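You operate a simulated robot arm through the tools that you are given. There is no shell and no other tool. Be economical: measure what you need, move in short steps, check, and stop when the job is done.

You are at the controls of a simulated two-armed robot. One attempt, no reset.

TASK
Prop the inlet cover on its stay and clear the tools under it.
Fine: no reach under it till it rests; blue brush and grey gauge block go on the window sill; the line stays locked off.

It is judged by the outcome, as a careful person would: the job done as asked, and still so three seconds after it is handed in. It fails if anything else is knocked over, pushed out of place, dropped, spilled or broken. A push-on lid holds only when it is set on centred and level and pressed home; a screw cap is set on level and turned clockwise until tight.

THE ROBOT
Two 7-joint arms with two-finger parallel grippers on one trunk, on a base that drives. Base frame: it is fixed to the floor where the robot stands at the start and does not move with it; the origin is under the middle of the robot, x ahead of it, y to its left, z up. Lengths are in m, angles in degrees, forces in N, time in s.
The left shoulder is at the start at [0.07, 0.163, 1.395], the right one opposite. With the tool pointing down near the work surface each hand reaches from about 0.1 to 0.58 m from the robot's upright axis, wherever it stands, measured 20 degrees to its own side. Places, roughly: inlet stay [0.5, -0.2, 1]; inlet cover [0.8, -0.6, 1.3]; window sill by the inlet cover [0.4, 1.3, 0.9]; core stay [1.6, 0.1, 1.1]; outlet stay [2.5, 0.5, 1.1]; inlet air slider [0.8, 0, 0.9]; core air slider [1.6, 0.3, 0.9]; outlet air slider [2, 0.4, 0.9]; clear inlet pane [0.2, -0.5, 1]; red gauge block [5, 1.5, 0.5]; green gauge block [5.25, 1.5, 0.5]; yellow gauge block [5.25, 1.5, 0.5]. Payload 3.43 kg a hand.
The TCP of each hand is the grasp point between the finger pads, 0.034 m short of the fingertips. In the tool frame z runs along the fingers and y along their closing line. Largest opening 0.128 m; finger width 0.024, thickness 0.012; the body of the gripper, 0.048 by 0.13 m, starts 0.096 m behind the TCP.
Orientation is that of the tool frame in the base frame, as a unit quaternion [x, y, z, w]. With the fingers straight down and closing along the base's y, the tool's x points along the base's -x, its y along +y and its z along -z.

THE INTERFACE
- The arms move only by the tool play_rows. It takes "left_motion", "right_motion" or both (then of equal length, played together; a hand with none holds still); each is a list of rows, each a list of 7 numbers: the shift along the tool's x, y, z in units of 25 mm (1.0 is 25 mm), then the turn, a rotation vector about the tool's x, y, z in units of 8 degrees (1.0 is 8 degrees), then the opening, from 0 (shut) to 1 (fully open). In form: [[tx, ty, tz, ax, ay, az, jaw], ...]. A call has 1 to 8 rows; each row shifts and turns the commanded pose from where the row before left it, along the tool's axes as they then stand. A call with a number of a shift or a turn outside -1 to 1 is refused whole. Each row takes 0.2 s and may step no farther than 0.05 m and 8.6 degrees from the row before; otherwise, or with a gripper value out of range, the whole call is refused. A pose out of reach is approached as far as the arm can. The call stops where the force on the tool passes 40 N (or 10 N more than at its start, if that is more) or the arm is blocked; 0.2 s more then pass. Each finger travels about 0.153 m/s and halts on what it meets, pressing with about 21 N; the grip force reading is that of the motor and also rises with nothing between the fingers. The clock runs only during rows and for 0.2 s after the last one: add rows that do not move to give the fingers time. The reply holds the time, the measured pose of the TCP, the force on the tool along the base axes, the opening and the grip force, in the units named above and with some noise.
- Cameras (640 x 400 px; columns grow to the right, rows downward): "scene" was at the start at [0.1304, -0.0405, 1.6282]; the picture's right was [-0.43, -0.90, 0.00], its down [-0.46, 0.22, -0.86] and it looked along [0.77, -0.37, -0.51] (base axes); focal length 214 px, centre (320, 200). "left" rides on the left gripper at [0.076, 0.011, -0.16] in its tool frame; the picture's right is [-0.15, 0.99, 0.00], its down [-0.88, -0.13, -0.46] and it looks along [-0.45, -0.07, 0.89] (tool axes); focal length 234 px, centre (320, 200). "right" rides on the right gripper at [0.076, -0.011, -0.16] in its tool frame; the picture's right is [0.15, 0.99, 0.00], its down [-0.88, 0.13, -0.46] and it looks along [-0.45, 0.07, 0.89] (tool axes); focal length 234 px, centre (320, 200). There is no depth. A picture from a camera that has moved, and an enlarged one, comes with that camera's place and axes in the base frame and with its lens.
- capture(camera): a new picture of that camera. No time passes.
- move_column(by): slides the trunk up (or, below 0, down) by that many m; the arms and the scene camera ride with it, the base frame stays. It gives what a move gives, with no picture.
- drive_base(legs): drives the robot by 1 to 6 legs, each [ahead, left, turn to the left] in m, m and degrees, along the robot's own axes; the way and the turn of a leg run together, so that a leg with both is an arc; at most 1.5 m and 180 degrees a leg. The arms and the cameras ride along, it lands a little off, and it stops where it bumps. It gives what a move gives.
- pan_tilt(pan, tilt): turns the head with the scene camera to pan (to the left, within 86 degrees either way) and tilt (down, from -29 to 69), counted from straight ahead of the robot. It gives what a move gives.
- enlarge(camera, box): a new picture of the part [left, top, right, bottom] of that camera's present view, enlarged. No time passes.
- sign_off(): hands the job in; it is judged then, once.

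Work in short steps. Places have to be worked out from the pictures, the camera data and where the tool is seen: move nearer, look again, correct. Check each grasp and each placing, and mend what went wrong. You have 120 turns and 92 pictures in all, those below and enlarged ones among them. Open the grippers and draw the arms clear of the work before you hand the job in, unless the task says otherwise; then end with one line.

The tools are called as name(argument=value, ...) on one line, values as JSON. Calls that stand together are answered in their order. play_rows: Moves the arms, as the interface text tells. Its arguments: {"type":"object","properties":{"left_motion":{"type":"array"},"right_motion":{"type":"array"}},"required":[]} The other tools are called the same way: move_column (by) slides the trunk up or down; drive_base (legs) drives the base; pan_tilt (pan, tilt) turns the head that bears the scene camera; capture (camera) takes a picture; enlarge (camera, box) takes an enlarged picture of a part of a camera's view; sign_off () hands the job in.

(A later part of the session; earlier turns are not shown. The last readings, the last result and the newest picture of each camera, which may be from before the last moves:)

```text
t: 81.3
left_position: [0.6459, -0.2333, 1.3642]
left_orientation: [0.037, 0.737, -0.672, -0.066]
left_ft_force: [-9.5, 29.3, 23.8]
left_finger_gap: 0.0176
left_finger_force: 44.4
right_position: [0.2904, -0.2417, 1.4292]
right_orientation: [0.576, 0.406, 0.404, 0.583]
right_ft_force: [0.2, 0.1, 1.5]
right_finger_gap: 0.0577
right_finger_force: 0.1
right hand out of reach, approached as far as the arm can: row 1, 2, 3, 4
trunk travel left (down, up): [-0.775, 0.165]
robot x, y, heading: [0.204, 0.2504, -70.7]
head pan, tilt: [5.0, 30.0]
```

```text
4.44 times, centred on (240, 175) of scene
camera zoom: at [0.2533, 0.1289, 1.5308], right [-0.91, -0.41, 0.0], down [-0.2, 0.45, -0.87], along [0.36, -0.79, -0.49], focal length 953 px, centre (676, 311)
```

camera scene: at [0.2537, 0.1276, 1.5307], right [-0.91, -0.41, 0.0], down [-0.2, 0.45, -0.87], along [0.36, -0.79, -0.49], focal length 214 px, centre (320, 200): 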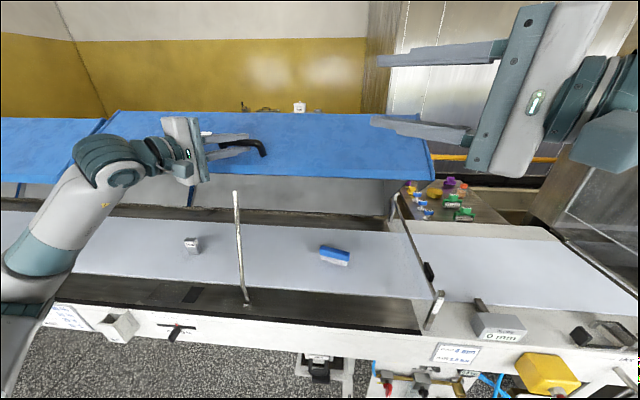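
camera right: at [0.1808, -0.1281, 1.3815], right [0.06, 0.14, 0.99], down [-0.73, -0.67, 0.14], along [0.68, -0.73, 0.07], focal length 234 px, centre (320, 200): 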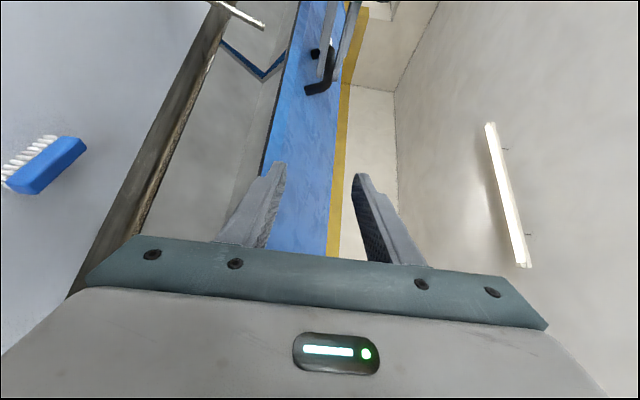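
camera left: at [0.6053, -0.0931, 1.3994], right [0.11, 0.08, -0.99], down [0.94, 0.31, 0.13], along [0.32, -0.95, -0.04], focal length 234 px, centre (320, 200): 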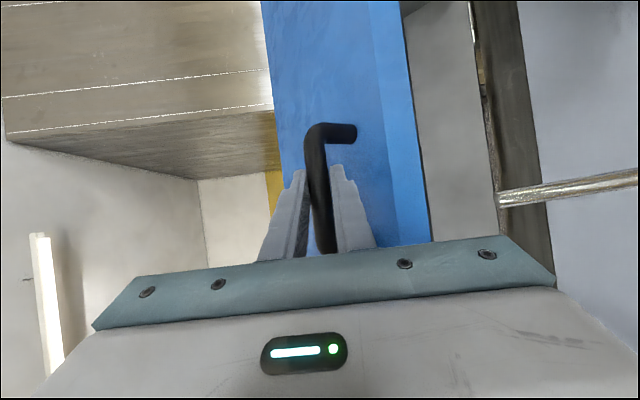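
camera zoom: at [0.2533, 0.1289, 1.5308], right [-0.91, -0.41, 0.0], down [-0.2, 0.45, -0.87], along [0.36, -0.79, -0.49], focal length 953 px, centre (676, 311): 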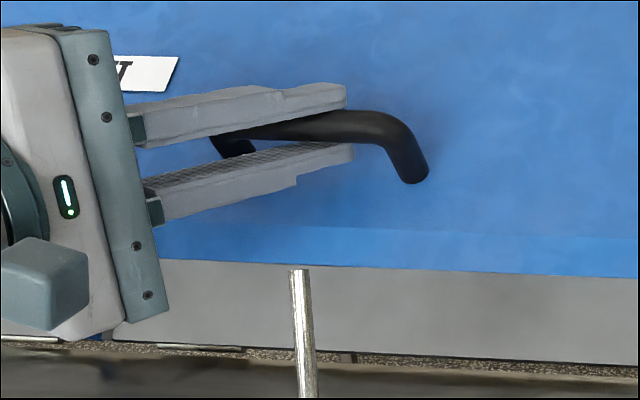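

Forces push radially outward, so my arc is slightly tight; I open it a bit and continue.

play_rows(left_motion=[[0.18, 0.16, -0.33, 0, 0, 0, 0], [0.173, 0.285, -0.328, 0, 0, 0, 0], [0.15, 0.3, -0.28, 0, 0, 0, 0]])

enlarge(camera="scene", box=[170, 130, 310, 220])

```text
t: 81.9
left_position: [0.6447, -0.2293, 1.3584]
left_orientation: [0.036, 0.733, -0.676, -0.065]
left_ft_force: [-4.8, -5.9, 9.1]
left_finger_gap: 0.0177
left_finger_force: 44.8
right_position: [0.2927, -0.2506, 1.4246]
right_orientation: [0.58, 0.406, 0.404, 0.579]
right_ft_force: [0.3, 0.6, 0.4]
right_finger_gap: 0.0577
right_finger_force: 0.1
trunk travel left (down, up): [-0.775, 0.165]
robot x, y, heading: [0.206, 0.2481, -71.2]
head pan, tilt: [5.0, 30.0]
stopped in row 2 (left hand): the force on the tool passed its limit (the readings are from after the stop); the commanded pose is now the measured one
```

```text
4.44 times, centred on (240, 175) of scene
camera zoom: at [0.2558, 0.1176, 1.5292], right [-0.91, -0.41, 0.0], down [-0.2, 0.46, -0.87], along [0.36, -0.79, -0.5], focal length 953 px, centre (676, 311)
```

zoom: 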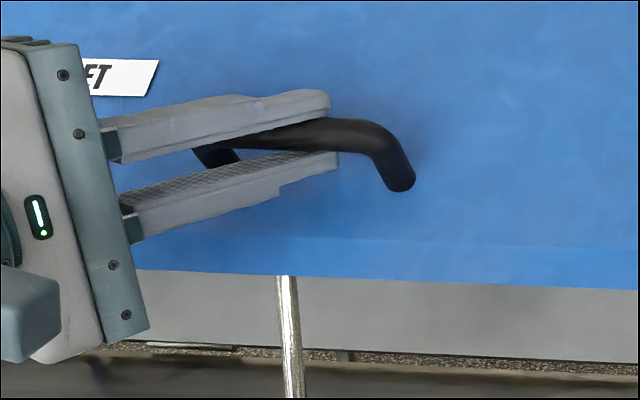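

It stopped on force, maybe contact with the stay. I try one more gentle step to tell contact from side-load.

play_rows(left_motion=[[0.12, 0.28, -0.22, 0, 0, 0, 0], [0.12, 0.28, -0.22, 0, 0, 0, 0]])

enlarge(camera="scene", box=[170, 130, 310, 310])

```text
t: 82.3
left_position: [0.6439, -0.2296, 1.3578]
left_orientation: [0.036, 0.729, -0.68, -0.064]
left_ft_force: [-5.2, -13.2, 6.7]
left_finger_gap: 0.0179
left_finger_force: 44.9
right_position: [0.2925, -0.2553, 1.4241]
right_orientation: [0.581, 0.405, 0.404, 0.579]
right_ft_force: [-0.9, -0.2, 0.1]
right_finger_gap: 0.0575
right_finger_force: 0.0
trunk travel left (down, up): [-0.775, 0.165]
robot x, y, heading: [0.2029, 0.2463, -70.9]
head pan, tilt: [5.0, 30.0]
stopped in row 1 (left hand): the force on the tool passed its limit (the readings are from after the stop); the commanded pose is now the measured one
```

```text
2.22 times, centred on (240, 220) of scene
camera zoom: at [0.2556, 0.1142, 1.5292], right [-0.91, -0.41, 0.0], down [-0.2, 0.46, -0.87], along [0.35, -0.79, -0.5], focal length 477 px, centre (498, 156)
```

zoom: 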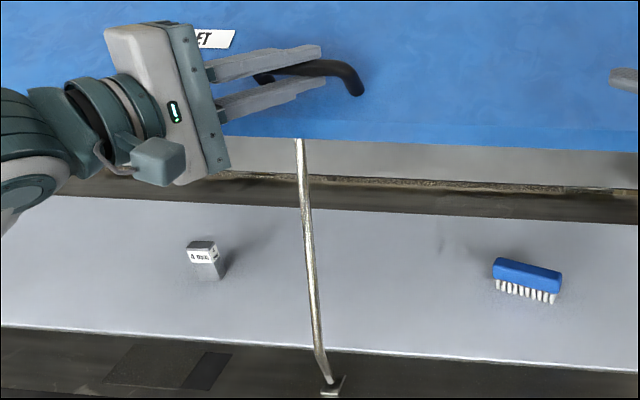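

A firm stop with almost no motion: the cover appears to rest on the stay. I open the grip slightly, keeping the bar caged, to see if it holds.

play_rows(left_motion=[[0, 0, 0, 0, 0, 0, 0.2], [0, 0, 0, 0, 0, 0, 0.28], [0, 0, 0, 0, 0, 0, 0.28], [0, 0, 0, 0, 0, 0, 0.28]])

enlarge(camera="scene", box=[170, 130, 310, 310])

capture(camera="left")

```text
t: 83.3
left_position: [0.6475, -0.2261, 1.3587]
left_orientation: [0.035, 0.73, -0.679, -0.063]
left_ft_force: [0.2, 0.3, -0.3]
left_finger_gap: 0.0359
left_finger_force: 0.2
right_position: [0.2947, -0.2522, 1.425]
right_orientation: [0.58, 0.405, 0.404, 0.58]
right_ft_force: [-0.2, 0.3, 0.8]
right_finger_gap: 0.0577
right_finger_force: 0.0
trunk travel left (down, up): [-0.775, 0.165]
robot x, y, heading: [0.2052, 0.2497, -70.7]
head pan, tilt: [5.0, 30.0]
```

```text
2.22 times, centred on (240, 220) of scene
camera zoom: at [0.2577, 0.117, 1.5297], right [-0.91, -0.41, 0.0], down [-0.2, 0.46, -0.87], along [0.35, -0.79, -0.5], focal length 477 px, centre (498, 156)
```

zoom: 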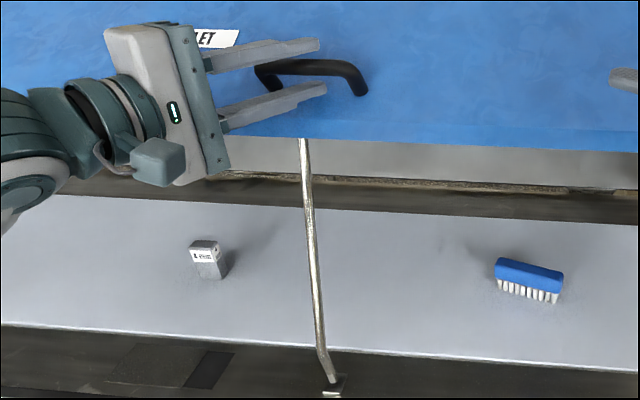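

```text
29 pictures are left
camera left: at [0.5949, -0.0557, 1.3606], right [0.11, 0.05, -0.99], down [0.94, 0.32, 0.12], along [0.32, -0.95, -0.01], focal length 234 px, centre (320, 200)
```

left: 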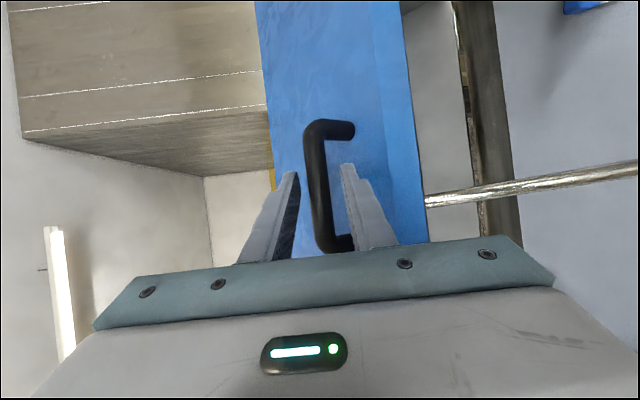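

The bar is free between the fingers and the cover has not moved: it rests. I withdraw the left hand, back the base off, and lower the trunk to inspect the contact from the front.

play_rows(left_motion=[[0, 0, -0.6, 0, 0, 0, 0.35], [0, 0, -1, 0, 0, 0, 0.35], [0, 0, -1, 0, 0, 0, 0.35], [0, 0, -1, 0, 0, 0, 0.35]])

drive_base(legs=[[-0.2, 0.15, 0]])

move_column(by=-0.36)

pan_tilt(pan=8, tilt=5)

capture(camera="scene")

```text
t: 84.3
left_position: [0.6678, -0.1401, 1.3669]
left_orientation: [0.036, 0.73, -0.68, -0.064]
left_ft_force: [0.4, -0.7, 0.4]
left_finger_gap: 0.045
left_finger_force: 0.0
left hand out of reach, approached as far as the arm can: row 4
right_position: [0.2935, -0.2518, 1.4253]
right_orientation: [0.58, 0.406, 0.403, 0.581]
right_ft_force: [-0.6, -0.2, -0.2]
right_finger_gap: 0.0576
right_finger_force: 0.1
trunk travel left (down, up): [-0.775, 0.165]
robot x, y, heading: [0.2043, 0.2478, -71.0]
head pan, tilt: [5.0, 30.0]
```

```text
t: 86.1
left_position: [0.7423, 0.095, 1.3665]
left_orientation: [0.036, 0.73, -0.68, -0.065]
left_ft_force: [-0.5, 0.3, -0.1]
left_finger_gap: 0.0451
left_finger_force: 0.2
right_position: [0.3686, -0.0138, 1.4253]
right_orientation: [0.581, 0.404, 0.403, 0.58]
right_ft_force: [0.2, -0.1, -0.4]
right_finger_gap: 0.0576
right_finger_force: 0.1
trunk travel left (down, up): [-0.775, 0.165]
robot x, y, heading: [0.2796, 0.4882, -70.9]
head pan, tilt: [5.0, 30.0]
```

```text
t: 89.6
left_position: [0.7416, 0.0967, 1.0072]
left_orientation: [0.036, 0.731, -0.679, -0.064]
left_ft_force: [-0.3, 0.5, 0.4]
left_finger_gap: 0.0448
left_finger_force: 0.0
right_position: [0.3689, -0.0121, 1.0656]
right_orientation: [0.581, 0.404, 0.402, 0.581]
right_ft_force: [0.4, -0.2, 0.4]
right_finger_gap: 0.0578
right_finger_force: 0.1
trunk travel left (down, up): [-0.415, 0.525]
robot x, y, heading: [0.2848, 0.4907, -71.1]
head pan, tilt: [5.0, 30.0]
```

```text
t: 90.5
left_position: [0.7412, 0.0964, 1.0055]
left_orientation: [0.036, 0.73, -0.68, -0.065]
left_ft_force: [-0.2, 0.3, -0.2]
left_finger_gap: 0.045
left_finger_force: 0.0
right_position: [0.3692, -0.0123, 1.0647]
right_orientation: [0.581, 0.406, 0.402, 0.58]
right_ft_force: [-0.4, 0.1, -0.1]
right_finger_gap: 0.0577
right_finger_force: 0.1
trunk travel left (down, up): [-0.415, 0.525]
robot x, y, heading: [0.2835, 0.487, -71.0]
head pan, tilt: [8.0, 5.0]
```

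```text
28 pictures are left
camera scene: at [0.338, 0.358, 1.21], right [-0.89, -0.45, 0.0], down [-0.04, 0.08, -1.0], along [0.45, -0.89, -0.09], focal length 214 px, centre (320, 200)
```

scene: 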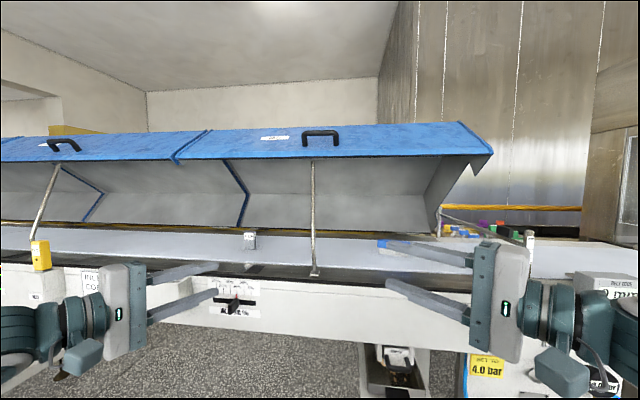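

enlarge(camera="scene", box=[280, 120, 350, 180])

enlarge(camera="scene", box=[30, 120, 220, 240])

```text
6.67 times, centred on (315, 150) of scene
camera zoom: at [0.338, 0.358, 1.21], right [-0.89, -0.45, 0.0], down [-0.04, 0.08, -1.0], along [0.45, -0.89, -0.09], focal length 1430 px, centre (353, 533)
```

zoom: 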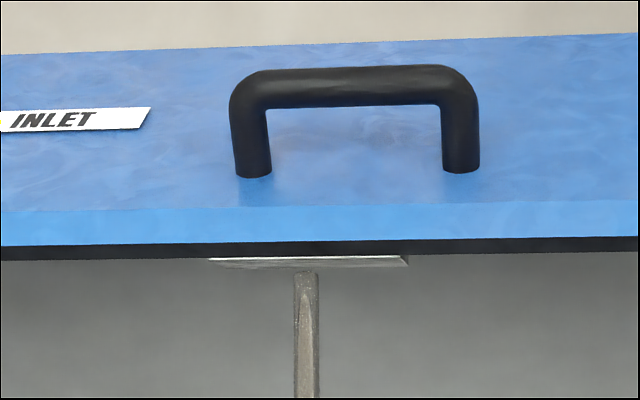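

```text
3.33 times, centred on (125, 180) of scene
camera zoom: at [0.338, 0.358, 1.21], right [-0.89, -0.45, 0.0], down [-0.04, 0.08, -1.0], along [0.45, -0.89, -0.09], focal length 715 px, centre (970, 267)
```

zoom: 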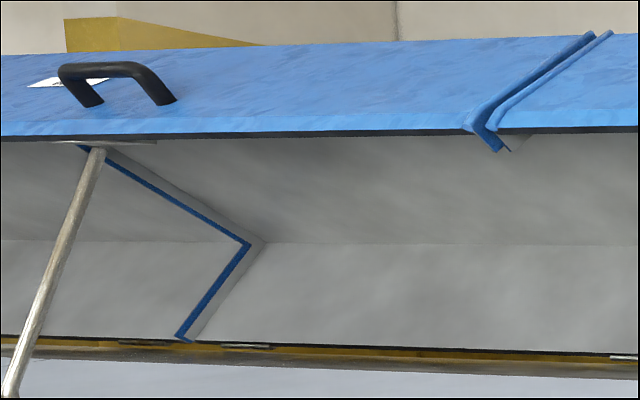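

The stay tip is centred under the plate, as on the core cover. I zoom further to see if it truly touches.

enlarge(camera="scene", box=[302, 150, 326, 166])

```text
16.00 times, centred on (314, 158) of scene
camera zoom: at [0.338, 0.358, 1.21], right [-0.89, -0.45, 0.0], down [-0.04, 0.08, -1.0], along [0.45, -0.89, -0.09], focal length 3432 px, centre (416, 872)
```

zoom: 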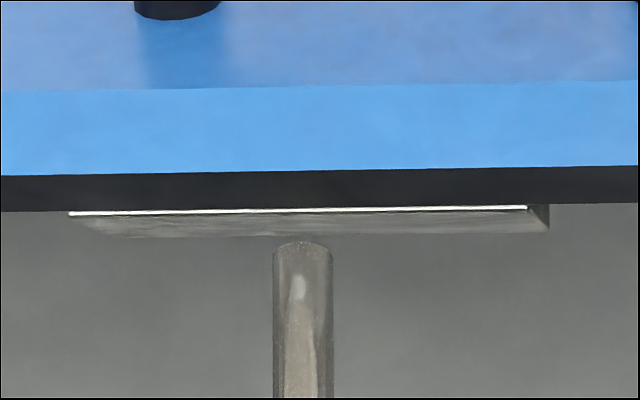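

There is still a 1–3 mm gap: hinge friction holds the cover just above the tip. I go back to press the handle down until it truly bears on the stay.

move_column(by=0.36)

drive_base(legs=[[0.2, -0.13, 0]])

capture(camera="left")

```text
t: 94.0
left_position: [0.7421, 0.096, 1.3666]
left_orientation: [0.036, 0.73, -0.68, -0.065]
left_ft_force: [1.1, -0.2, 0.0]
left_finger_gap: 0.0447
left_finger_force: 0.0
right_position: [0.3688, -0.0133, 1.426]
right_orientation: [0.58, 0.405, 0.403, 0.58]
right_ft_force: [0.4, 0.1, 0.5]
right_finger_gap: 0.0578
right_finger_force: 0.1
trunk travel left (down, up): [-0.775, 0.165]
robot x, y, heading: [0.278, 0.4854, -70.6]
head pan, tilt: [8.0, 5.0]
```

```text
t: 95.8
left_position: [0.6821, -0.1298, 1.3672]
left_orientation: [0.036, 0.729, -0.68, -0.064]
left_ft_force: [0.4, -0.2, 0.2]
left_finger_gap: 0.0447
left_finger_force: 0.1
right_position: [0.309, -0.2391, 1.4254]
right_orientation: [0.579, 0.405, 0.404, 0.581]
right_ft_force: [-0.3, 0.3, -0.3]
right_finger_gap: 0.0578
right_finger_force: 0.1
trunk travel left (down, up): [-0.775, 0.165]
robot x, y, heading: [0.2212, 0.2582, -70.8]
head pan, tilt: [8.0, 5.0]
```

```text
24 pictures are left
camera left: at [0.631, 0.0406, 1.3694], right [0.11, 0.05, -0.99], down [0.94, 0.32, 0.12], along [0.32, -0.95, -0.01], focal length 234 px, centre (320, 200)
```

left: 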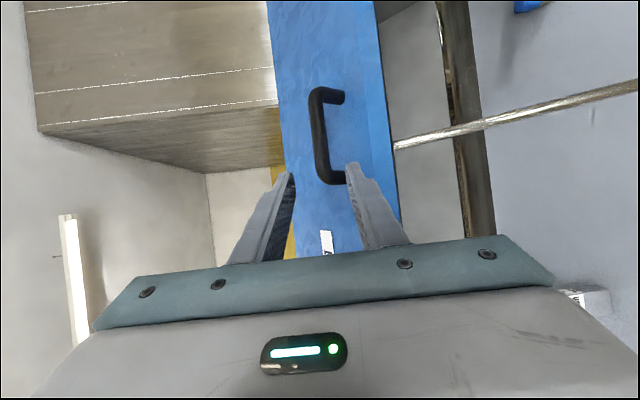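

The handle bar is at [0.646,-0.228,1.36]. I close the fingers, place them above the bar, then press straight down on it.

play_rows(left_motion=[[0.43, -1, 0.3, 0, 0, 0, 0], [0.43, -1, 0.5, 0, 0, 0, 0], [0, -0.1, 0.95, 0, 0, 0, 0], [0, -0.1, 0.95, 0, 0, 0, 0], [0, 0, 0.95, 0, 0, 0, 0], [0, 0, 0.85, 0, 0, 0, 0]])

capture(camera="left")

```text
t: 97.2
left_position: [0.6473, -0.2451, 1.4154]
left_orientation: [0.035, 0.73, -0.68, -0.064]
left_ft_force: [0.1, -0.1, -0.4]
left_finger_gap: 0.0
left_finger_force: 20.8
right_position: [0.3099, -0.2427, 1.4248]
right_orientation: [0.58, 0.405, 0.404, 0.58]
right_ft_force: [0.2, -0.5, 0.0]
right_finger_gap: 0.0577
right_finger_force: 0.1
trunk travel left (down, up): [-0.775, 0.165]
robot x, y, heading: [0.2198, 0.2581, -70.9]
head pan, tilt: [8.0, 5.0]
```

```text
23 pictures are left
camera left: at [0.5961, -0.0743, 1.4181], right [0.11, 0.05, -0.99], down [0.94, 0.32, 0.12], along [0.32, -0.95, -0.02], focal length 234 px, centre (320, 200)
```

left: 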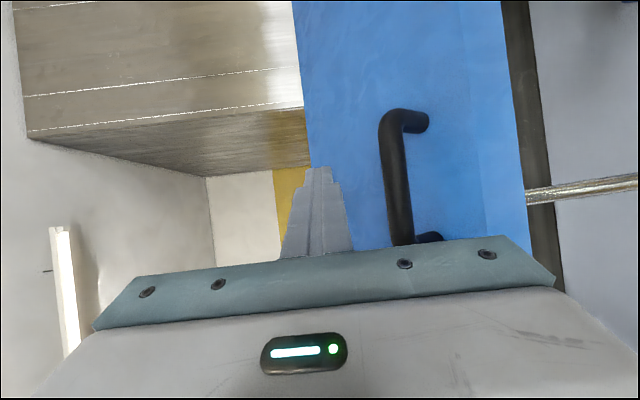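

Fingers are above the bar. I lower to contact and press, the force limit acting as the stop.

play_rows(left_motion=[[0, 0.45, 0, 0, 0, 0, 0], [0, 0.45, 0, 0, 0, 0, 0], [0, 0.3, 0, 0, 0, 0, 0], [0, 0.2, 0, 0, 0, 0, 0], [0, 0.2, 0, 0, 0, 0, 0]])

```text
t: 98.4
left_position: [0.6461, -0.2392, 1.3772]
left_orientation: [0.035, 0.728, -0.681, -0.063]
left_ft_force: [-0.9, 2.7, 8.6]
left_finger_gap: 0.0002
left_finger_force: 21.1
right_position: [0.3092, -0.2387, 1.4258]
right_orientation: [0.579, 0.406, 0.404, 0.58]
right_ft_force: [-0.2, 0.0, -0.1]
right_finger_gap: 0.0575
right_finger_force: 0.0
trunk travel left (down, up): [-0.775, 0.165]
robot x, y, heading: [0.2173, 0.2602, -70.6]
head pan, tilt: [8.0, 5.0]
```

Contact at 9 N. I press further gradually.

play_rows(left_motion=[[0, 0.12, 0, 0, 0, 0, 0], [0, 0.12, 0, 0, 0, 0, 0], [0, 0.12, 0, 0, 0, 0, 0], [0, 0.12, 0, 0, 0, 0, 0]])

```text
t: 99.0
left_position: [0.645, -0.2397, 1.3774]
left_orientation: [0.035, 0.723, -0.687, -0.062]
left_ft_force: [-4.7, -1.6, 9.9]
left_finger_gap: 0.0
left_finger_force: 20.6
right_position: [0.3081, -0.24, 1.4264]
right_orientation: [0.58, 0.405, 0.403, 0.58]
right_ft_force: [1.0, -0.1, 0.5]
right_finger_gap: 0.0576
right_finger_force: 0.1
trunk travel left (down, up): [-0.775, 0.165]
robot x, y, heading: [0.2185, 0.2581, -70.7]
head pan, tilt: [8.0, 5.0]
stopped in row 3 (left hand): the force on the tool passed its limit (the readings are from after the stop); the commanded pose is now the measured one
```

Over 40 N pressed with no movement: the cover bears on the stay. I lift off, back away and re-inspect.

play_rows(left_motion=[[0, -1, 0, 0, 0, 0, 0], [0, -1, -0.5, 0, 0, 0, 0], [0, 0, -1, 0, 0, 0, 0], [0, 0, -1, 0, 0, 0, 0], [0, 0, -1, 0, 0, 0, 0], [0, 0, -1, 0, 0, 0, 0]])

drive_base(legs=[[-0.25, 0.13, 0]])

move_column(by=-0.4)

enlarge(camera="scene", box=[280, 120, 350, 180])

```text
t: 100.4
left_position: [0.6647, -0.1287, 1.4308]
left_orientation: [0.036, 0.725, -0.685, -0.062]
left_ft_force: [0.2, 0.4, 0.1]
left_finger_gap: 0.0002
left_finger_force: 21.6
right_position: [0.3093, -0.2393, 1.4252]
right_orientation: [0.581, 0.405, 0.403, 0.58]
right_ft_force: [0.1, 1.2, -0.1]
right_finger_gap: 0.0576
right_finger_force: 0.1
trunk travel left (down, up): [-0.775, 0.165]
robot x, y, heading: [0.2202, 0.2574, -70.7]
head pan, tilt: [8.0, 5.0]
```

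```text
t: 102.4
left_position: [0.7, 0.1491, 1.4303]
left_orientation: [0.035, 0.725, -0.685, -0.062]
left_ft_force: [0.1, 0.5, 0.7]
left_finger_gap: 0.0
left_finger_force: 21.3
right_position: [0.3463, 0.0397, 1.4249]
right_orientation: [0.58, 0.405, 0.404, 0.579]
right_ft_force: [-0.1, -0.1, -0.3]
right_finger_gap: 0.0577
right_finger_force: 0.0
trunk travel left (down, up): [-0.775, 0.165]
robot x, y, heading: [0.2582, 0.5415, -70.9]
head pan, tilt: [8.0, 5.0]
```

```text
t: 106.2
left_position: [0.7019, 0.1511, 1.0302]
left_orientation: [0.035, 0.726, -0.684, -0.062]
left_ft_force: [0.1, -1.2, -0.5]
left_finger_gap: 0.0
left_finger_force: 21.3
right_position: [0.3474, 0.0413, 1.0255]
right_orientation: [0.58, 0.405, 0.403, 0.58]
right_ft_force: [-0.4, 0.6, 0.1]
right_finger_gap: 0.0577
right_finger_force: 0.0
trunk travel left (down, up): [-0.375, 0.565]
robot x, y, heading: [0.2555, 0.5423, -70.7]
head pan, tilt: [8.0, 5.0]
```

```text
6.67 times, centred on (315, 150) of scene
camera zoom: at [0.3152, 0.4107, 1.1701], right [-0.89, -0.46, 0.0], down [-0.04, 0.08, -1.0], along [0.45, -0.89, -0.09], focal length 1430 px, centre (353, 533)
```

zoom: 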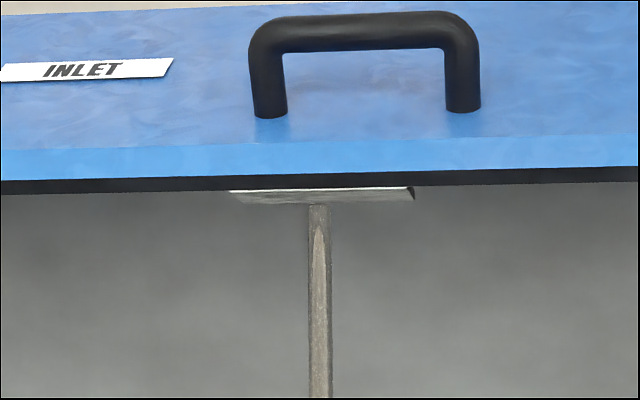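

Contact looks just like the core cover's. Now the tools: both hands need a forward-and-down pose with horizontal closing, so I reorient both here, clear of the line.

play_rows(left_motion=[[0, 0, 0, 0, 0, -1, 0.5], [0, 0, 0, 0, 0, -1, 0.5], [0, 0, 0, 0, 0, -1, 0.5], [0, 0, 0, 0, 0, -1, 0.5], [0, 0, 0, 0, 0, -1, 0.5], [0, 0, 0, 0, 0, -1, 0.5], [0, 0, 0, 0, 0, -1, 0.5], [0, 0, 0, 0, 0, -1, 0.5]], right_motion=[[0, 0, 0, 0, 0, 1, 1], [0, 0, 0, 0, 0, 1, 1], [0, 0, 0, 0, 0, 1, 1], [0, 0, 0, 0, 0, 1, 1], [0, 0, 0, 0, 0, 1, 1], [0, 0, 0, 0, 0, 1, 1], [0, 0, 0, 0, 0, 1, 1], [0, 0, 0, 0, 0, 1, 1]])

play_rows(left_motion=[[0, 0, 0, 0, 0, -1, 0.5], [0, 0, 0, 0, 0, -1, 0.5], [0, 0, 0, 0, 0, -1, 0.5], [0, 0, 0, 1, 0, -0.25, 0.5], [0, 0, 0, 1, 0, 0, 0.5], [0, 0, 0, 1, 0, 0, 0.5], [0, 0, 0, 0.4, 0, 0, 0.5], [0, 0, 0, 0, 0, 0, 0.5]], right_motion=[[0, 0, 0, 0, 0, 1, 1], [0, 0, 0, 0, 0, 1, 1], [0, 0, 0, 0, 0, 1, 1], [0, 0, 0, -1, 0, 0.25, 1], [0, 0, 0, -1, 0, 0, 1], [0, 0, 0, -1, 0, 0, 1], [0, 0, 0, -1, 0, 0, 1], [0, 0, 0, -1, 0, 0, 1]])

play_rows(left_motion=[[0, 0, 0, 0, 0, 0, 0.5], [0, 0, 0, 0, -1, 0, 0.5], [0, 0, 0, 0, -1, 0, 0.5], [0, 0, 0, 0, -1, 0, 0.5], [0, 0, 0, 0, -1, 0, 0.5], [0, 0, 0, 0, -1, 0, 0.5]], right_motion=[[0, 0, 0, -1, 0, 0, 1], [0, 0, 0, 0, -1, 0, 1], [0, 0, 0, 0, -1, 0, 1], [0, 0, 0, 0, -1, 0, 1], [0, 0, 0, 0, -1, 0, 1], [0, 0, 0, 0, -1, 0, 1]])

pan_tilt(pan=0, tilt=20)

capture(camera="scene")

```text
t: 108.0
left_position: [0.7003, 0.1518, 1.0315]
left_orientation: [-0.356, 0.633, -0.547, -0.416]
left_ft_force: [0.1, 0.3, -0.4]
left_finger_gap: 0.0639
left_finger_force: 0.1
right_position: [0.3481, 0.0401, 1.0248]
right_orientation: [0.707, 0.035, 0.649, 0.278]
right_ft_force: [-0.3, 0.5, 0.3]
right_finger_gap: 0.128
right_finger_force: 0.0
trunk travel left (down, up): [-0.375, 0.565]
robot x, y, heading: [0.2573, 0.5436, -70.6]
head pan, tilt: [8.0, 5.0]
```

```text
t: 109.8
left_position: [0.732, 0.1212, 1.058]
left_orientation: [0.599, -0.417, 0.554, 0.4]
left_ft_force: [-0.5, -0.3, -0.4]
left_finger_gap: 0.0639
left_finger_force: 0.0
left hand out of reach, approached as far as the arm can: row 4, 5, 6, 7
right_position: [0.3667, -0.0034, 1.0509]
right_orientation: [0.611, -0.354, 0.611, 0.357]
right_ft_force: [0.6, 0.3, 1.0]
right_finger_gap: 0.1282
right_finger_force: 0.1
right hand out of reach, approached as far as the arm can: row 4, 5, 6, 7
trunk travel left (down, up): [-0.375, 0.565]
robot x, y, heading: [0.2579, 0.5398, -71.1]
head pan, tilt: [8.0, 5.0]
```

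```text
t: 111.2
left_position: [0.7302, 0.1212, 1.0569]
left_orientation: [0.753, -0.529, 0.316, 0.231]
left_ft_force: [-0.2, -0.9, -0.2]
left_finger_gap: 0.064
left_finger_force: 0.2
right_position: [0.339, -0.014, 1.0503]
right_orientation: [0.768, -0.483, 0.357, 0.225]
right_ft_force: [0.4, -1.1, -0.3]
right_finger_gap: 0.1281
right_finger_force: 0.3
right hand out of reach, approached as far as the arm can: row 1
trunk travel left (down, up): [-0.375, 0.565]
robot x, y, heading: [0.2543, 0.5411, -70.8]
head pan, tilt: [8.0, 5.0]
```

```text
t: 112.0
left_position: [0.7306, 0.1222, 1.0582]
left_orientation: [0.752, -0.529, 0.317, 0.233]
left_ft_force: [-0.5, 0.0, 0.5]
left_finger_gap: 0.0641
left_finger_force: 0.1
right_position: [0.3404, -0.0148, 1.0513]
right_orientation: [0.767, -0.482, 0.358, 0.225]
right_ft_force: [0.6, -1.1, -0.9]
right_finger_gap: 0.128
right_finger_force: 0.0
trunk travel left (down, up): [-0.375, 0.565]
robot x, y, heading: [0.2546, 0.5404, -70.8]
head pan, tilt: [0.0, 20.0]
```

```text
21 pictures are left
camera scene: at [0.304, 0.4044, 1.1458], right [-0.94, -0.33, 0.0], down [-0.11, 0.32, -0.94], along [0.31, -0.89, -0.34], focal length 214 px, centre (320, 200)
```

scene: 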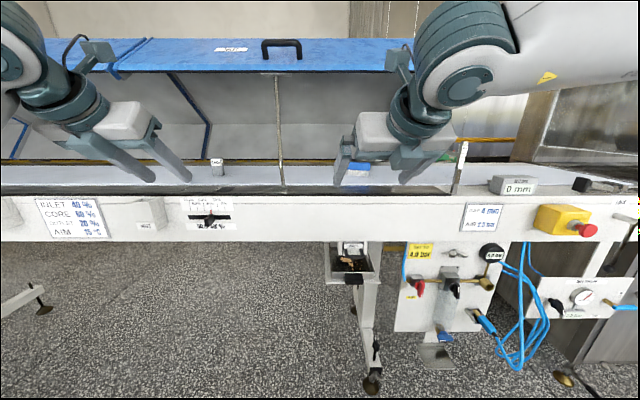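

Both hands are in a good pose. I look through the right wrist camera for the brush and the left for the block.

capture(camera="right")

capture(camera="left")

```text
20 pictures are left
camera right: at [0.3187, 0.0573, 1.2117], right [-0.85, -0.51, 0.11], down [-0.51, 0.77, -0.38], along [0.11, -0.38, -0.92], focal length 234 px, centre (320, 200)
```

right: 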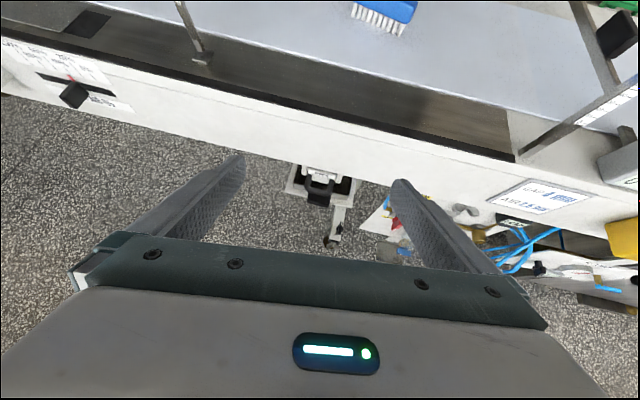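

```text
19 pictures are left
camera left: at [0.7024, 0.1795, 1.2232], right [-0.97, -0.23, -0.09], down [-0.19, 0.93, -0.32], along [0.16, -0.3, -0.94], focal length 234 px, centre (320, 200)
```

left: 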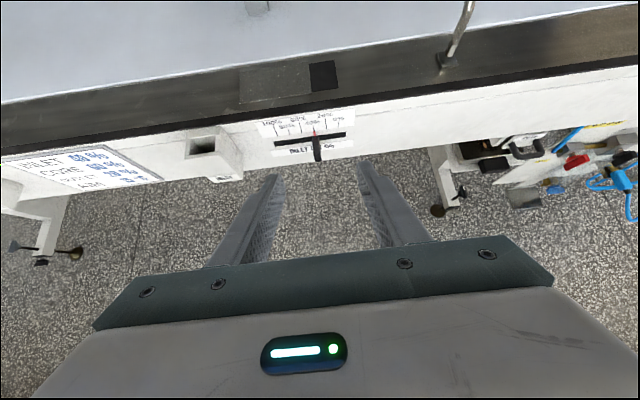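

I drive 0.2 m ahead so both tools come within easy reach, then look again.

drive_base(legs=[[0.2, 0, 0]])

capture(camera="right")

capture(camera="left")

```text
t: 113.6
left_position: [0.7978, -0.0664, 1.0584]
left_orientation: [0.754, -0.528, 0.316, 0.231]
left_ft_force: [-0.1, 0.3, 0.0]
left_finger_gap: 0.0639
left_finger_force: 0.1
right_position: [0.4069, -0.2044, 1.0508]
right_orientation: [0.768, -0.481, 0.358, 0.225]
right_ft_force: [0.7, -1.2, 0.1]
right_finger_gap: 0.1278
right_finger_force: 0.0
trunk travel left (down, up): [-0.375, 0.565]
robot x, y, heading: [0.3219, 0.3546, -70.7]
head pan, tilt: [0.0, 20.0]
```

```text
18 pictures are left
camera right: at [0.3859, -0.1324, 1.2112], right [-0.85, -0.52, 0.11], down [-0.52, 0.77, -0.38], along [0.11, -0.38, -0.92], focal length 234 px, centre (320, 200)
```

right: 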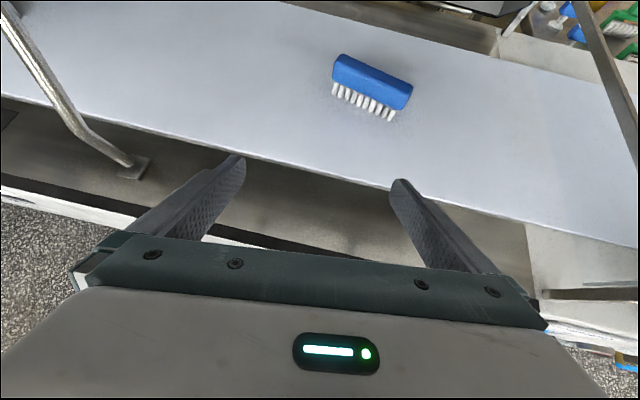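

```text
17 pictures are left
camera left: at [0.7694, -0.0093, 1.2227], right [-0.97, -0.24, -0.09], down [-0.19, 0.93, -0.32], along [0.16, -0.29, -0.94], focal length 234 px, centre (320, 200)
```

left: 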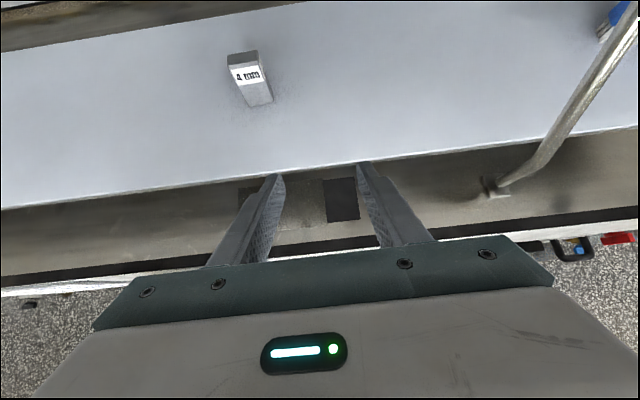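

Brush centre ≈[0.443,-0.420], turned ~10° from the line, ~0.10 long; block centre ≈[0.952,-0.238]. I bring both hands to pre-grasp points short of them.

play_rows(right_motion=[[0, 0, 0, -0.785, 0, 0.657, 1], [0, 0, 0, -0.785, 0, 0.657, 1], [0.72, 0, 0.864, 0, 0, 0, 1], [0.72, 0, 0.864, 0, 0, 0, 1], [0.72, 0, 0.864, 0, 0, 0, 1], [0.72, 0, 0.864, 0, 0, 0, 1], [0.72, 0, 0.864, 0, 0, 0, 1], [0, 0, 0, 0, 0, 0, 1]], left_motion=[[0.49, -0.44, 0.605, 0, 0, 0, 0.6], [0.49, -0.44, 0.605, 0, 0, 0, 0.6], [0.49, -0.44, 0.605, 0, 0, 0, 0.6], [0.49, -0.44, 0.605, 0, 0, 0, 0.6], [0.49, -0.44, 0.605, 0, 0, 0, 0.6], [0.49, -0.44, 0.605, 0, 0, 0, 0.6], [0.49, -0.44, 0.605, 0, 0, 0, 0.6], [0.49, -0.44, 0.605, 0, 0, 0, 0.6]])

capture(camera="right")

capture(camera="left")

```text
t: 115.4
left_position: [0.9323, -0.1817, 1.0429]
left_orientation: [0.752, -0.529, 0.317, 0.233]
left_ft_force: [0.4, 0.6, 0.1]
left_finger_gap: 0.077
left_finger_force: 0.0
right_position: [0.3704, -0.3579, 1.0528]
right_orientation: [0.691, -0.586, 0.322, 0.274]
right_ft_force: [-0.3, -0.2, -0.4]
right_finger_gap: 0.1278
right_finger_force: 0.1
right hand out of reach, approached as far as the arm can: row 1, 2, 3
trunk travel left (down, up): [-0.375, 0.565]
robot x, y, heading: [0.3205, 0.3537, -70.7]
head pan, tilt: [0.0, 20.0]
```

```text
16 pictures are left
camera right: at [0.3704, -0.2823, 1.2128], right [-0.96, -0.26, 0.11], down [-0.28, 0.88, -0.38], along [0.0, -0.4, -0.92], focal length 234 px, centre (320, 200)
```

right: 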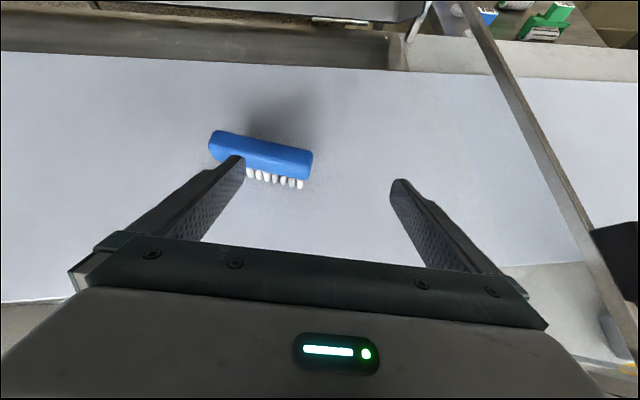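

```text
15 pictures are left
camera left: at [0.904, -0.1243, 1.208], right [-0.97, -0.24, -0.09], down [-0.19, 0.93, -0.32], along [0.16, -0.3, -0.94], focal length 234 px, centre (320, 200)
```

left: 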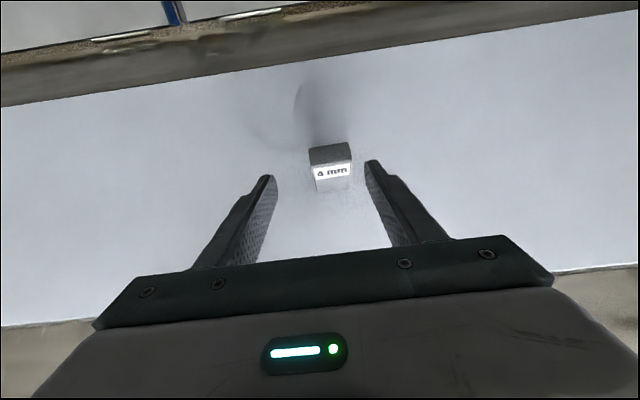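

Block is dead ahead of the left hand; brush needs a 62 mm sideways shift of the right hand. I do that and advance the left onto the block.

play_rows(right_motion=[[-0.06, -0.82, 0, 0, 0, 0, 1], [-0.06, -0.82, 0, 0, 0, 0, 1], [-0.06, -0.82, 0, 0, 0, 0, 1], [0, 0, 0, 0, 0, 0, 1]], left_motion=[[-0.02, 0.09, 0.77, 0, 0, 0, 0.6], [-0.02, 0.09, 0.77, 0, 0, 0, 0.6], [-0.02, 0.09, 0.77, 0, 0, 0, 0.6], [-0.02, 0.09, 0.77, 0, 0, 0, 0.6]])

capture(camera="right")

capture(camera="left")

```text
t: 116.4
left_position: [0.9423, -0.2379, 0.9888]
left_orientation: [0.752, -0.529, 0.316, 0.233]
left_ft_force: [0.2, 0.0, 0.6]
left_finger_gap: 0.0765
left_finger_force: 0.0
right_position: [0.3789, -0.3553, 1.0516]
right_orientation: [0.691, -0.586, 0.323, 0.273]
right_ft_force: [-0.3, -0.2, -0.7]
right_finger_gap: 0.1282
right_finger_force: 0.0
right hand out of reach, approached as far as the arm can: row 1, 2, 3
trunk travel left (down, up): [-0.375, 0.565]
robot x, y, heading: [0.3224, 0.3512, -70.7]
head pan, tilt: [0.0, 20.0]
```

```text
14 pictures are left
camera right: at [0.3792, -0.2807, 1.2121], right [-0.96, -0.25, 0.11], down [-0.28, 0.88, -0.38], along [0.0, -0.4, -0.92], focal length 234 px, centre (320, 200)
```

right: 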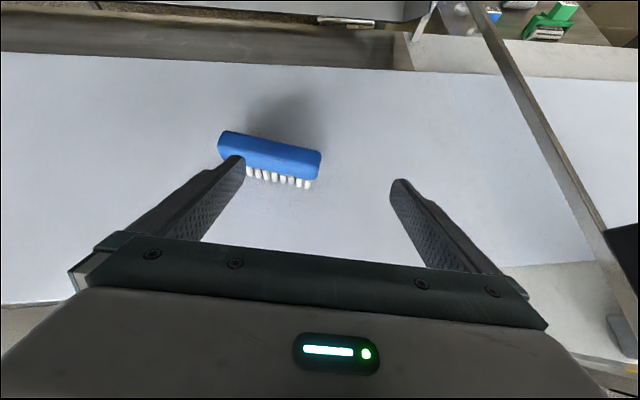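

```text
13 pictures are left
camera left: at [0.9138, -0.1798, 1.1538], right [-0.97, -0.23, -0.09], down [-0.19, 0.93, -0.32], along [0.16, -0.3, -0.94], focal length 234 px, centre (320, 200)
```

left: 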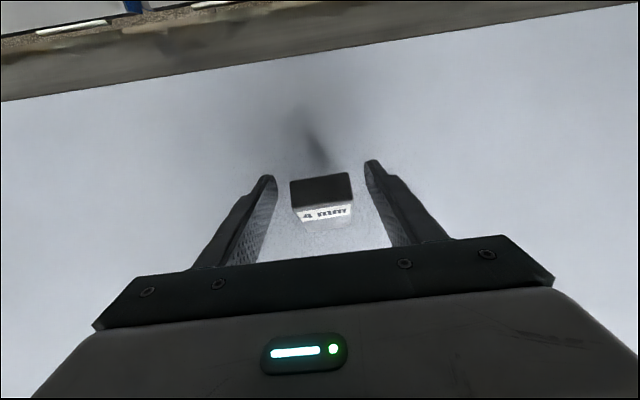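

The block is between the left fingers; I grip it, lift and draw it out from under the cover.

play_rows(left_motion=[[0, 0, 0, 0, 0, 0, 0], [0, 0, 0, 0, 0, 0, 0], [0, 0, 0, 0, 0, 0, 0], [0.5, 0, -0.5, 0, 0, 0, 0], [0.5, 0, -0.5, 0, 0, 0, 0]])

play_rows(left_motion=[[-0.6, 0.1, -0.75, 0, 0, 0, 0], [-0.6, 0.1, -0.75, 0, 0, 0, 0], [-0.6, 0.1, -0.75, 0, 0, 0, 0], [-0.6, 0.1, -0.75, 0, 0, 0, 0], [-0.6, 0.1, -0.75, 0, 0, 0, 0], [-0.6, 0.1, -0.75, 0, 0, 0, 0], [-0.6, 0.1, -0.75, 0, 0, 0, 0], [-0.6, 0.1, -0.75, 0, 0, 0, 0]])

capture(camera="left")

```text
t: 117.6
left_position: [0.942, -0.2356, 1.0243]
left_orientation: [0.753, -0.529, 0.317, 0.232]
left_ft_force: [0.0, 0.8, -1.1]
left_finger_gap: 0.0375
left_finger_force: 21.2
right_position: [0.3786, -0.3569, 1.0513]
right_orientation: [0.69, -0.586, 0.323, 0.274]
right_ft_force: [-0.4, 0.5, -0.1]
right_finger_gap: 0.128
right_finger_force: 0.1
trunk travel left (down, up): [-0.375, 0.565]
robot x, y, heading: [0.3242, 0.3505, -70.7]
head pan, tilt: [0.0, 20.0]
```

```text
t: 119.4
left_position: [0.8578, -0.0617, 1.0424]
left_orientation: [0.753, -0.529, 0.316, 0.232]
left_ft_force: [-0.3, -0.1, -0.4]
left_finger_gap: 0.0374
left_finger_force: 20.5
right_position: [0.3796, -0.3555, 1.0518]
right_orientation: [0.69, -0.586, 0.324, 0.274]
right_ft_force: [-0.9, 1.2, -0.1]
right_finger_gap: 0.1279
right_finger_force: 0.0
trunk travel left (down, up): [-0.375, 0.565]
robot x, y, heading: [0.3234, 0.3484, -70.8]
head pan, tilt: [0.0, 20.0]
```

```text
12 pictures are left
camera left: at [0.8295, -0.0041, 1.2067], right [-0.97, -0.24, -0.09], down [-0.2, 0.93, -0.32], along [0.16, -0.29, -0.94], focal length 234 px, centre (320, 200)
```

left: 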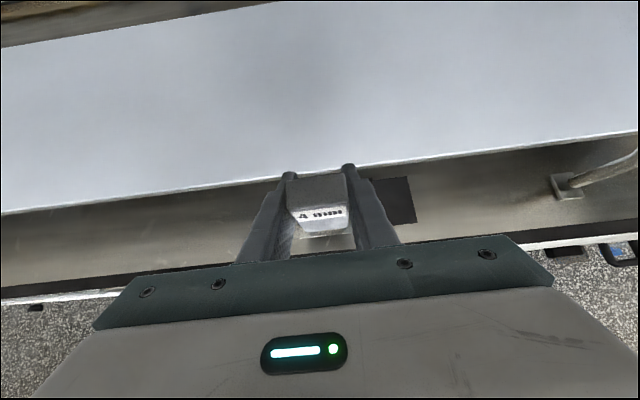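

Block secured (gap 37 mm). Now I shift the base 54 mm left to centre the right hand over the brush line.

drive_base(legs=[[0, 0.054, 0]])

capture(camera="right")

```text
t: 120.3
left_position: [0.9104, -0.0442, 1.041]
left_orientation: [0.753, -0.527, 0.317, 0.232]
left_ft_force: [0.2, 0.0, -2.0]
left_finger_gap: 0.0374
left_finger_force: 21.1
right_position: [0.4334, -0.3372, 1.0511]
right_orientation: [0.691, -0.586, 0.322, 0.274]
right_ft_force: [0.6, 0.1, 0.9]
right_finger_gap: 0.128
right_finger_force: 0.2
trunk travel left (down, up): [-0.375, 0.565]
robot x, y, heading: [0.3746, 0.3718, -70.8]
head pan, tilt: [0.0, 20.0]
```

```text
11 pictures are left
camera right: at [0.4319, -0.2624, 1.2122], right [-0.96, -0.25, 0.11], down [-0.28, 0.88, -0.38], along [0.0, -0.4, -0.92], focal length 234 px, centre (320, 200)
```

right: 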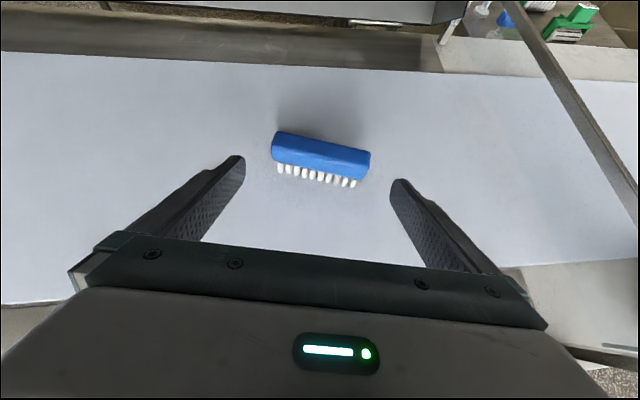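

Perfectly centred. I advance along the fingers to straddle the brush and close on its ends.

play_rows(right_motion=[[0, 0.03, 0.9, 0, 0, 0, 1], [0, 0.03, 0.9, 0, 0, 0, 1], [0, 0.03, 0.9, 0, 0, 0, 1], [0, 0.03, 0.9, 0, 0, 0, 1]])

capture(camera="right")

```text
t: 121.3
left_position: [0.9085, -0.0449, 1.0412]
left_orientation: [0.753, -0.528, 0.317, 0.232]
left_ft_force: [0.1, 0.8, -1.8]
left_finger_gap: 0.0375
left_finger_force: 20.9
right_position: [0.4362, -0.4078, 0.9942]
right_orientation: [0.691, -0.587, 0.322, 0.274]
right_ft_force: [-0.2, -0.5, -0.5]
right_finger_gap: 0.128
right_finger_force: 0.0
trunk travel left (down, up): [-0.375, 0.565]
robot x, y, heading: [0.3727, 0.3672, -71.0]
head pan, tilt: [0.0, 20.0]
```

```text
10 pictures are left
camera right: at [0.4353, -0.3325, 1.1546], right [-0.96, -0.25, 0.11], down [-0.28, 0.88, -0.38], along [0.0, -0.4, -0.92], focal length 234 px, centre (320, 200)
```

right: 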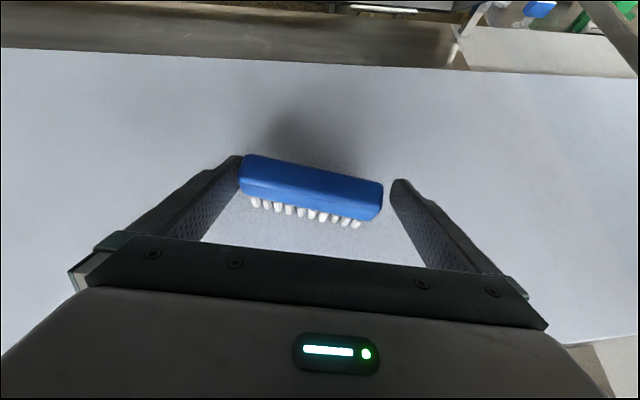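

The brush lies between the fingers. I close, lift slightly and draw it out.

play_rows(right_motion=[[0, 0, 0, 0, 0, 0, 0.6], [0, 0, 0, 0, 0, 0, 0.4], [0, 0, 0, 0, 0, 0, 0.4], [0.4, 0, -0.35, 0, 0, 0, 0.4], [0.4, 0, -0.35, 0, 0, 0, 0.4]])

capture(camera="right")

```text
t: 122.5
left_position: [0.9081, -0.0444, 1.0422]
left_orientation: [0.752, -0.529, 0.317, 0.233]
left_ft_force: [0.0, -0.5, -1.1]
left_finger_gap: 0.0376
left_finger_force: 21.0
right_position: [0.4289, -0.4085, 1.0158]
right_orientation: [0.691, -0.585, 0.324, 0.274]
right_ft_force: [-0.1, 0.4, -1.4]
right_finger_gap: 0.1111
right_finger_force: 21.3
right hand out of reach, approached as far as the arm can: row 4, 5
trunk travel left (down, up): [-0.375, 0.565]
robot x, y, heading: [0.3772, 0.3706, -70.8]
head pan, tilt: [0.0, 20.0]
```

```text
9 pictures are left
camera right: at [0.4292, -0.3333, 1.1762], right [-0.96, -0.25, 0.11], down [-0.28, 0.88, -0.38], along [0.0, -0.4, -0.92], focal length 234 px, centre (320, 200)
```

right: 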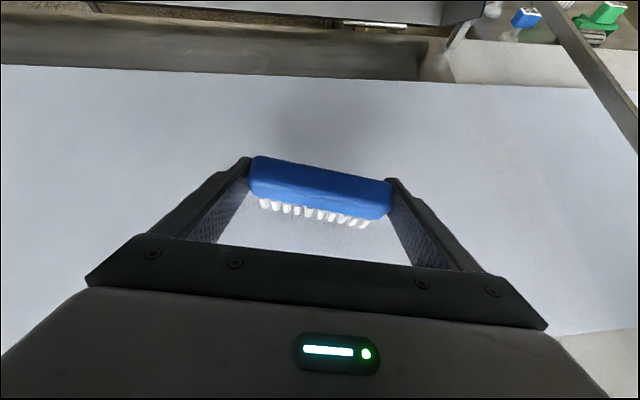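

The brush is held by its ends (gap 111 mm). I raise the trunk a little, back the base away and draw the right hand in.

move_column(by=0.05)

drive_base(legs=[[-0.16, 0, 0]])

play_rows(right_motion=[[-0.63, 0.17, -0.75, 0, 0, 0, 0.4], [-0.63, 0.17, -0.75, 0, 0, 0, 0.4], [-0.63, 0.17, -0.75, 0, 0, 0, 0.4], [-0.63, 0.17, -0.75, 0, 0, 0, 0.4], [-0.63, 0.17, -0.75, 0, 0, 0, 0.4], [-0.63, 0.17, -0.75, 0, 0, 0, 0.4], [-0.63, 0.17, -0.75, 0, 0, 0, 0.4]])

```text
t: 123.4
left_position: [0.91, -0.0445, 1.0906]
left_orientation: [0.753, -0.528, 0.317, 0.232]
left_ft_force: [1.4, -0.5, -1.2]
left_finger_gap: 0.0376
left_finger_force: 21.0
right_position: [0.4298, -0.4079, 1.0656]
right_orientation: [0.691, -0.586, 0.323, 0.273]
right_ft_force: [-0.2, -0.4, -0.9]
right_finger_gap: 0.1109
right_finger_force: 20.8
trunk travel left (down, up): [-0.425, 0.515]
robot x, y, heading: [0.3754, 0.3674, -70.7]
head pan, tilt: [0.0, 20.0]
```

```text
t: 124.9
left_position: [0.8536, 0.1088, 1.0929]
left_orientation: [0.752, -0.528, 0.317, 0.232]
left_ft_force: [-0.4, 0.2, -0.3]
left_finger_gap: 0.0374
left_finger_force: 21.0
right_position: [0.3742, -0.2542, 1.0664]
right_orientation: [0.69, -0.587, 0.323, 0.274]
right_ft_force: [0.3, 0.3, -0.2]
right_finger_gap: 0.1108
right_finger_force: 20.5
trunk travel left (down, up): [-0.425, 0.515]
robot x, y, heading: [0.3222, 0.524, -71.0]
head pan, tilt: [0.0, 20.0]
```

```text
t: 126.5
left_position: [0.8561, 0.1102, 1.0914]
left_orientation: [0.752, -0.53, 0.316, 0.233]
left_ft_force: [-0.3, 0.6, -0.5]
left_finger_gap: 0.0381
left_finger_force: 21.6
right_position: [0.3182, -0.0897, 1.0668]
right_orientation: [0.69, -0.587, 0.323, 0.274]
right_ft_force: [-0.5, -0.2, 0.0]
right_finger_gap: 0.1104
right_finger_force: 21.3
trunk travel left (down, up): [-0.425, 0.515]
robot x, y, heading: [0.3216, 0.521, -71.0]
head pan, tilt: [0.0, 20.0]
```

Both tools are out and held. I move 0.3 m along the corridor and turn left 90°, then look at the sill.

drive_base(legs=[[0, 0.3, 0], [0, 0, 90]])

pan_tilt(pan=60, tilt=25)

capture(camera="scene")

```text
t: 132.3
left_position: [1.0217, 1.1586, 1.0921]
left_orientation: [0.906, 0.158, 0.388, -0.059]
left_ft_force: [-0.4, -0.3, -1.2]
left_finger_gap: 0.0379
left_finger_force: 21.0
right_position: [1.2203, 0.6207, 1.0658]
right_orientation: [0.903, 0.072, 0.423, -0.034]
right_ft_force: [0.5, -0.1, -0.6]
right_finger_gap: 0.1103
right_finger_force: 21.1
trunk travel left (down, up): [-0.425, 0.515]
robot x, y, heading: [0.6063, 0.6247, 18.8]
head pan, tilt: [0.0, 20.0]
```

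```text
t: 133.6
left_position: [1.0223, 1.1583, 1.0918]
left_orientation: [0.906, 0.157, 0.388, -0.059]
left_ft_force: [-0.1, 0.4, -1.0]
left_finger_gap: 0.0376
left_finger_force: 21.4
right_position: [1.2204, 0.6198, 1.0668]
right_orientation: [0.903, 0.073, 0.423, -0.034]
right_ft_force: [0.3, 0.6, -0.8]
right_finger_gap: 0.1104
right_finger_force: 21.5
trunk travel left (down, up): [-0.425, 0.515]
robot x, y, heading: [0.6042, 0.6259, 19.2]
head pan, tilt: [60.0, 25.0]
```

```text
8 pictures are left
camera scene: at [0.6696, 0.7304, 1.1876], right [0.98, -0.19, 0.0], down [-0.08, -0.42, -0.91], along [0.17, 0.89, -0.42], focal length 214 px, centre (320, 200)
```

scene: 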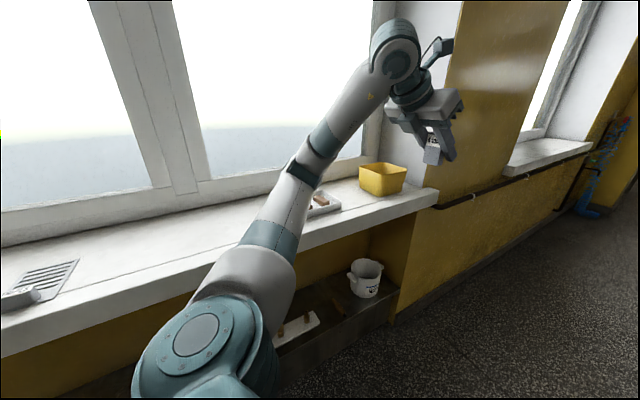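

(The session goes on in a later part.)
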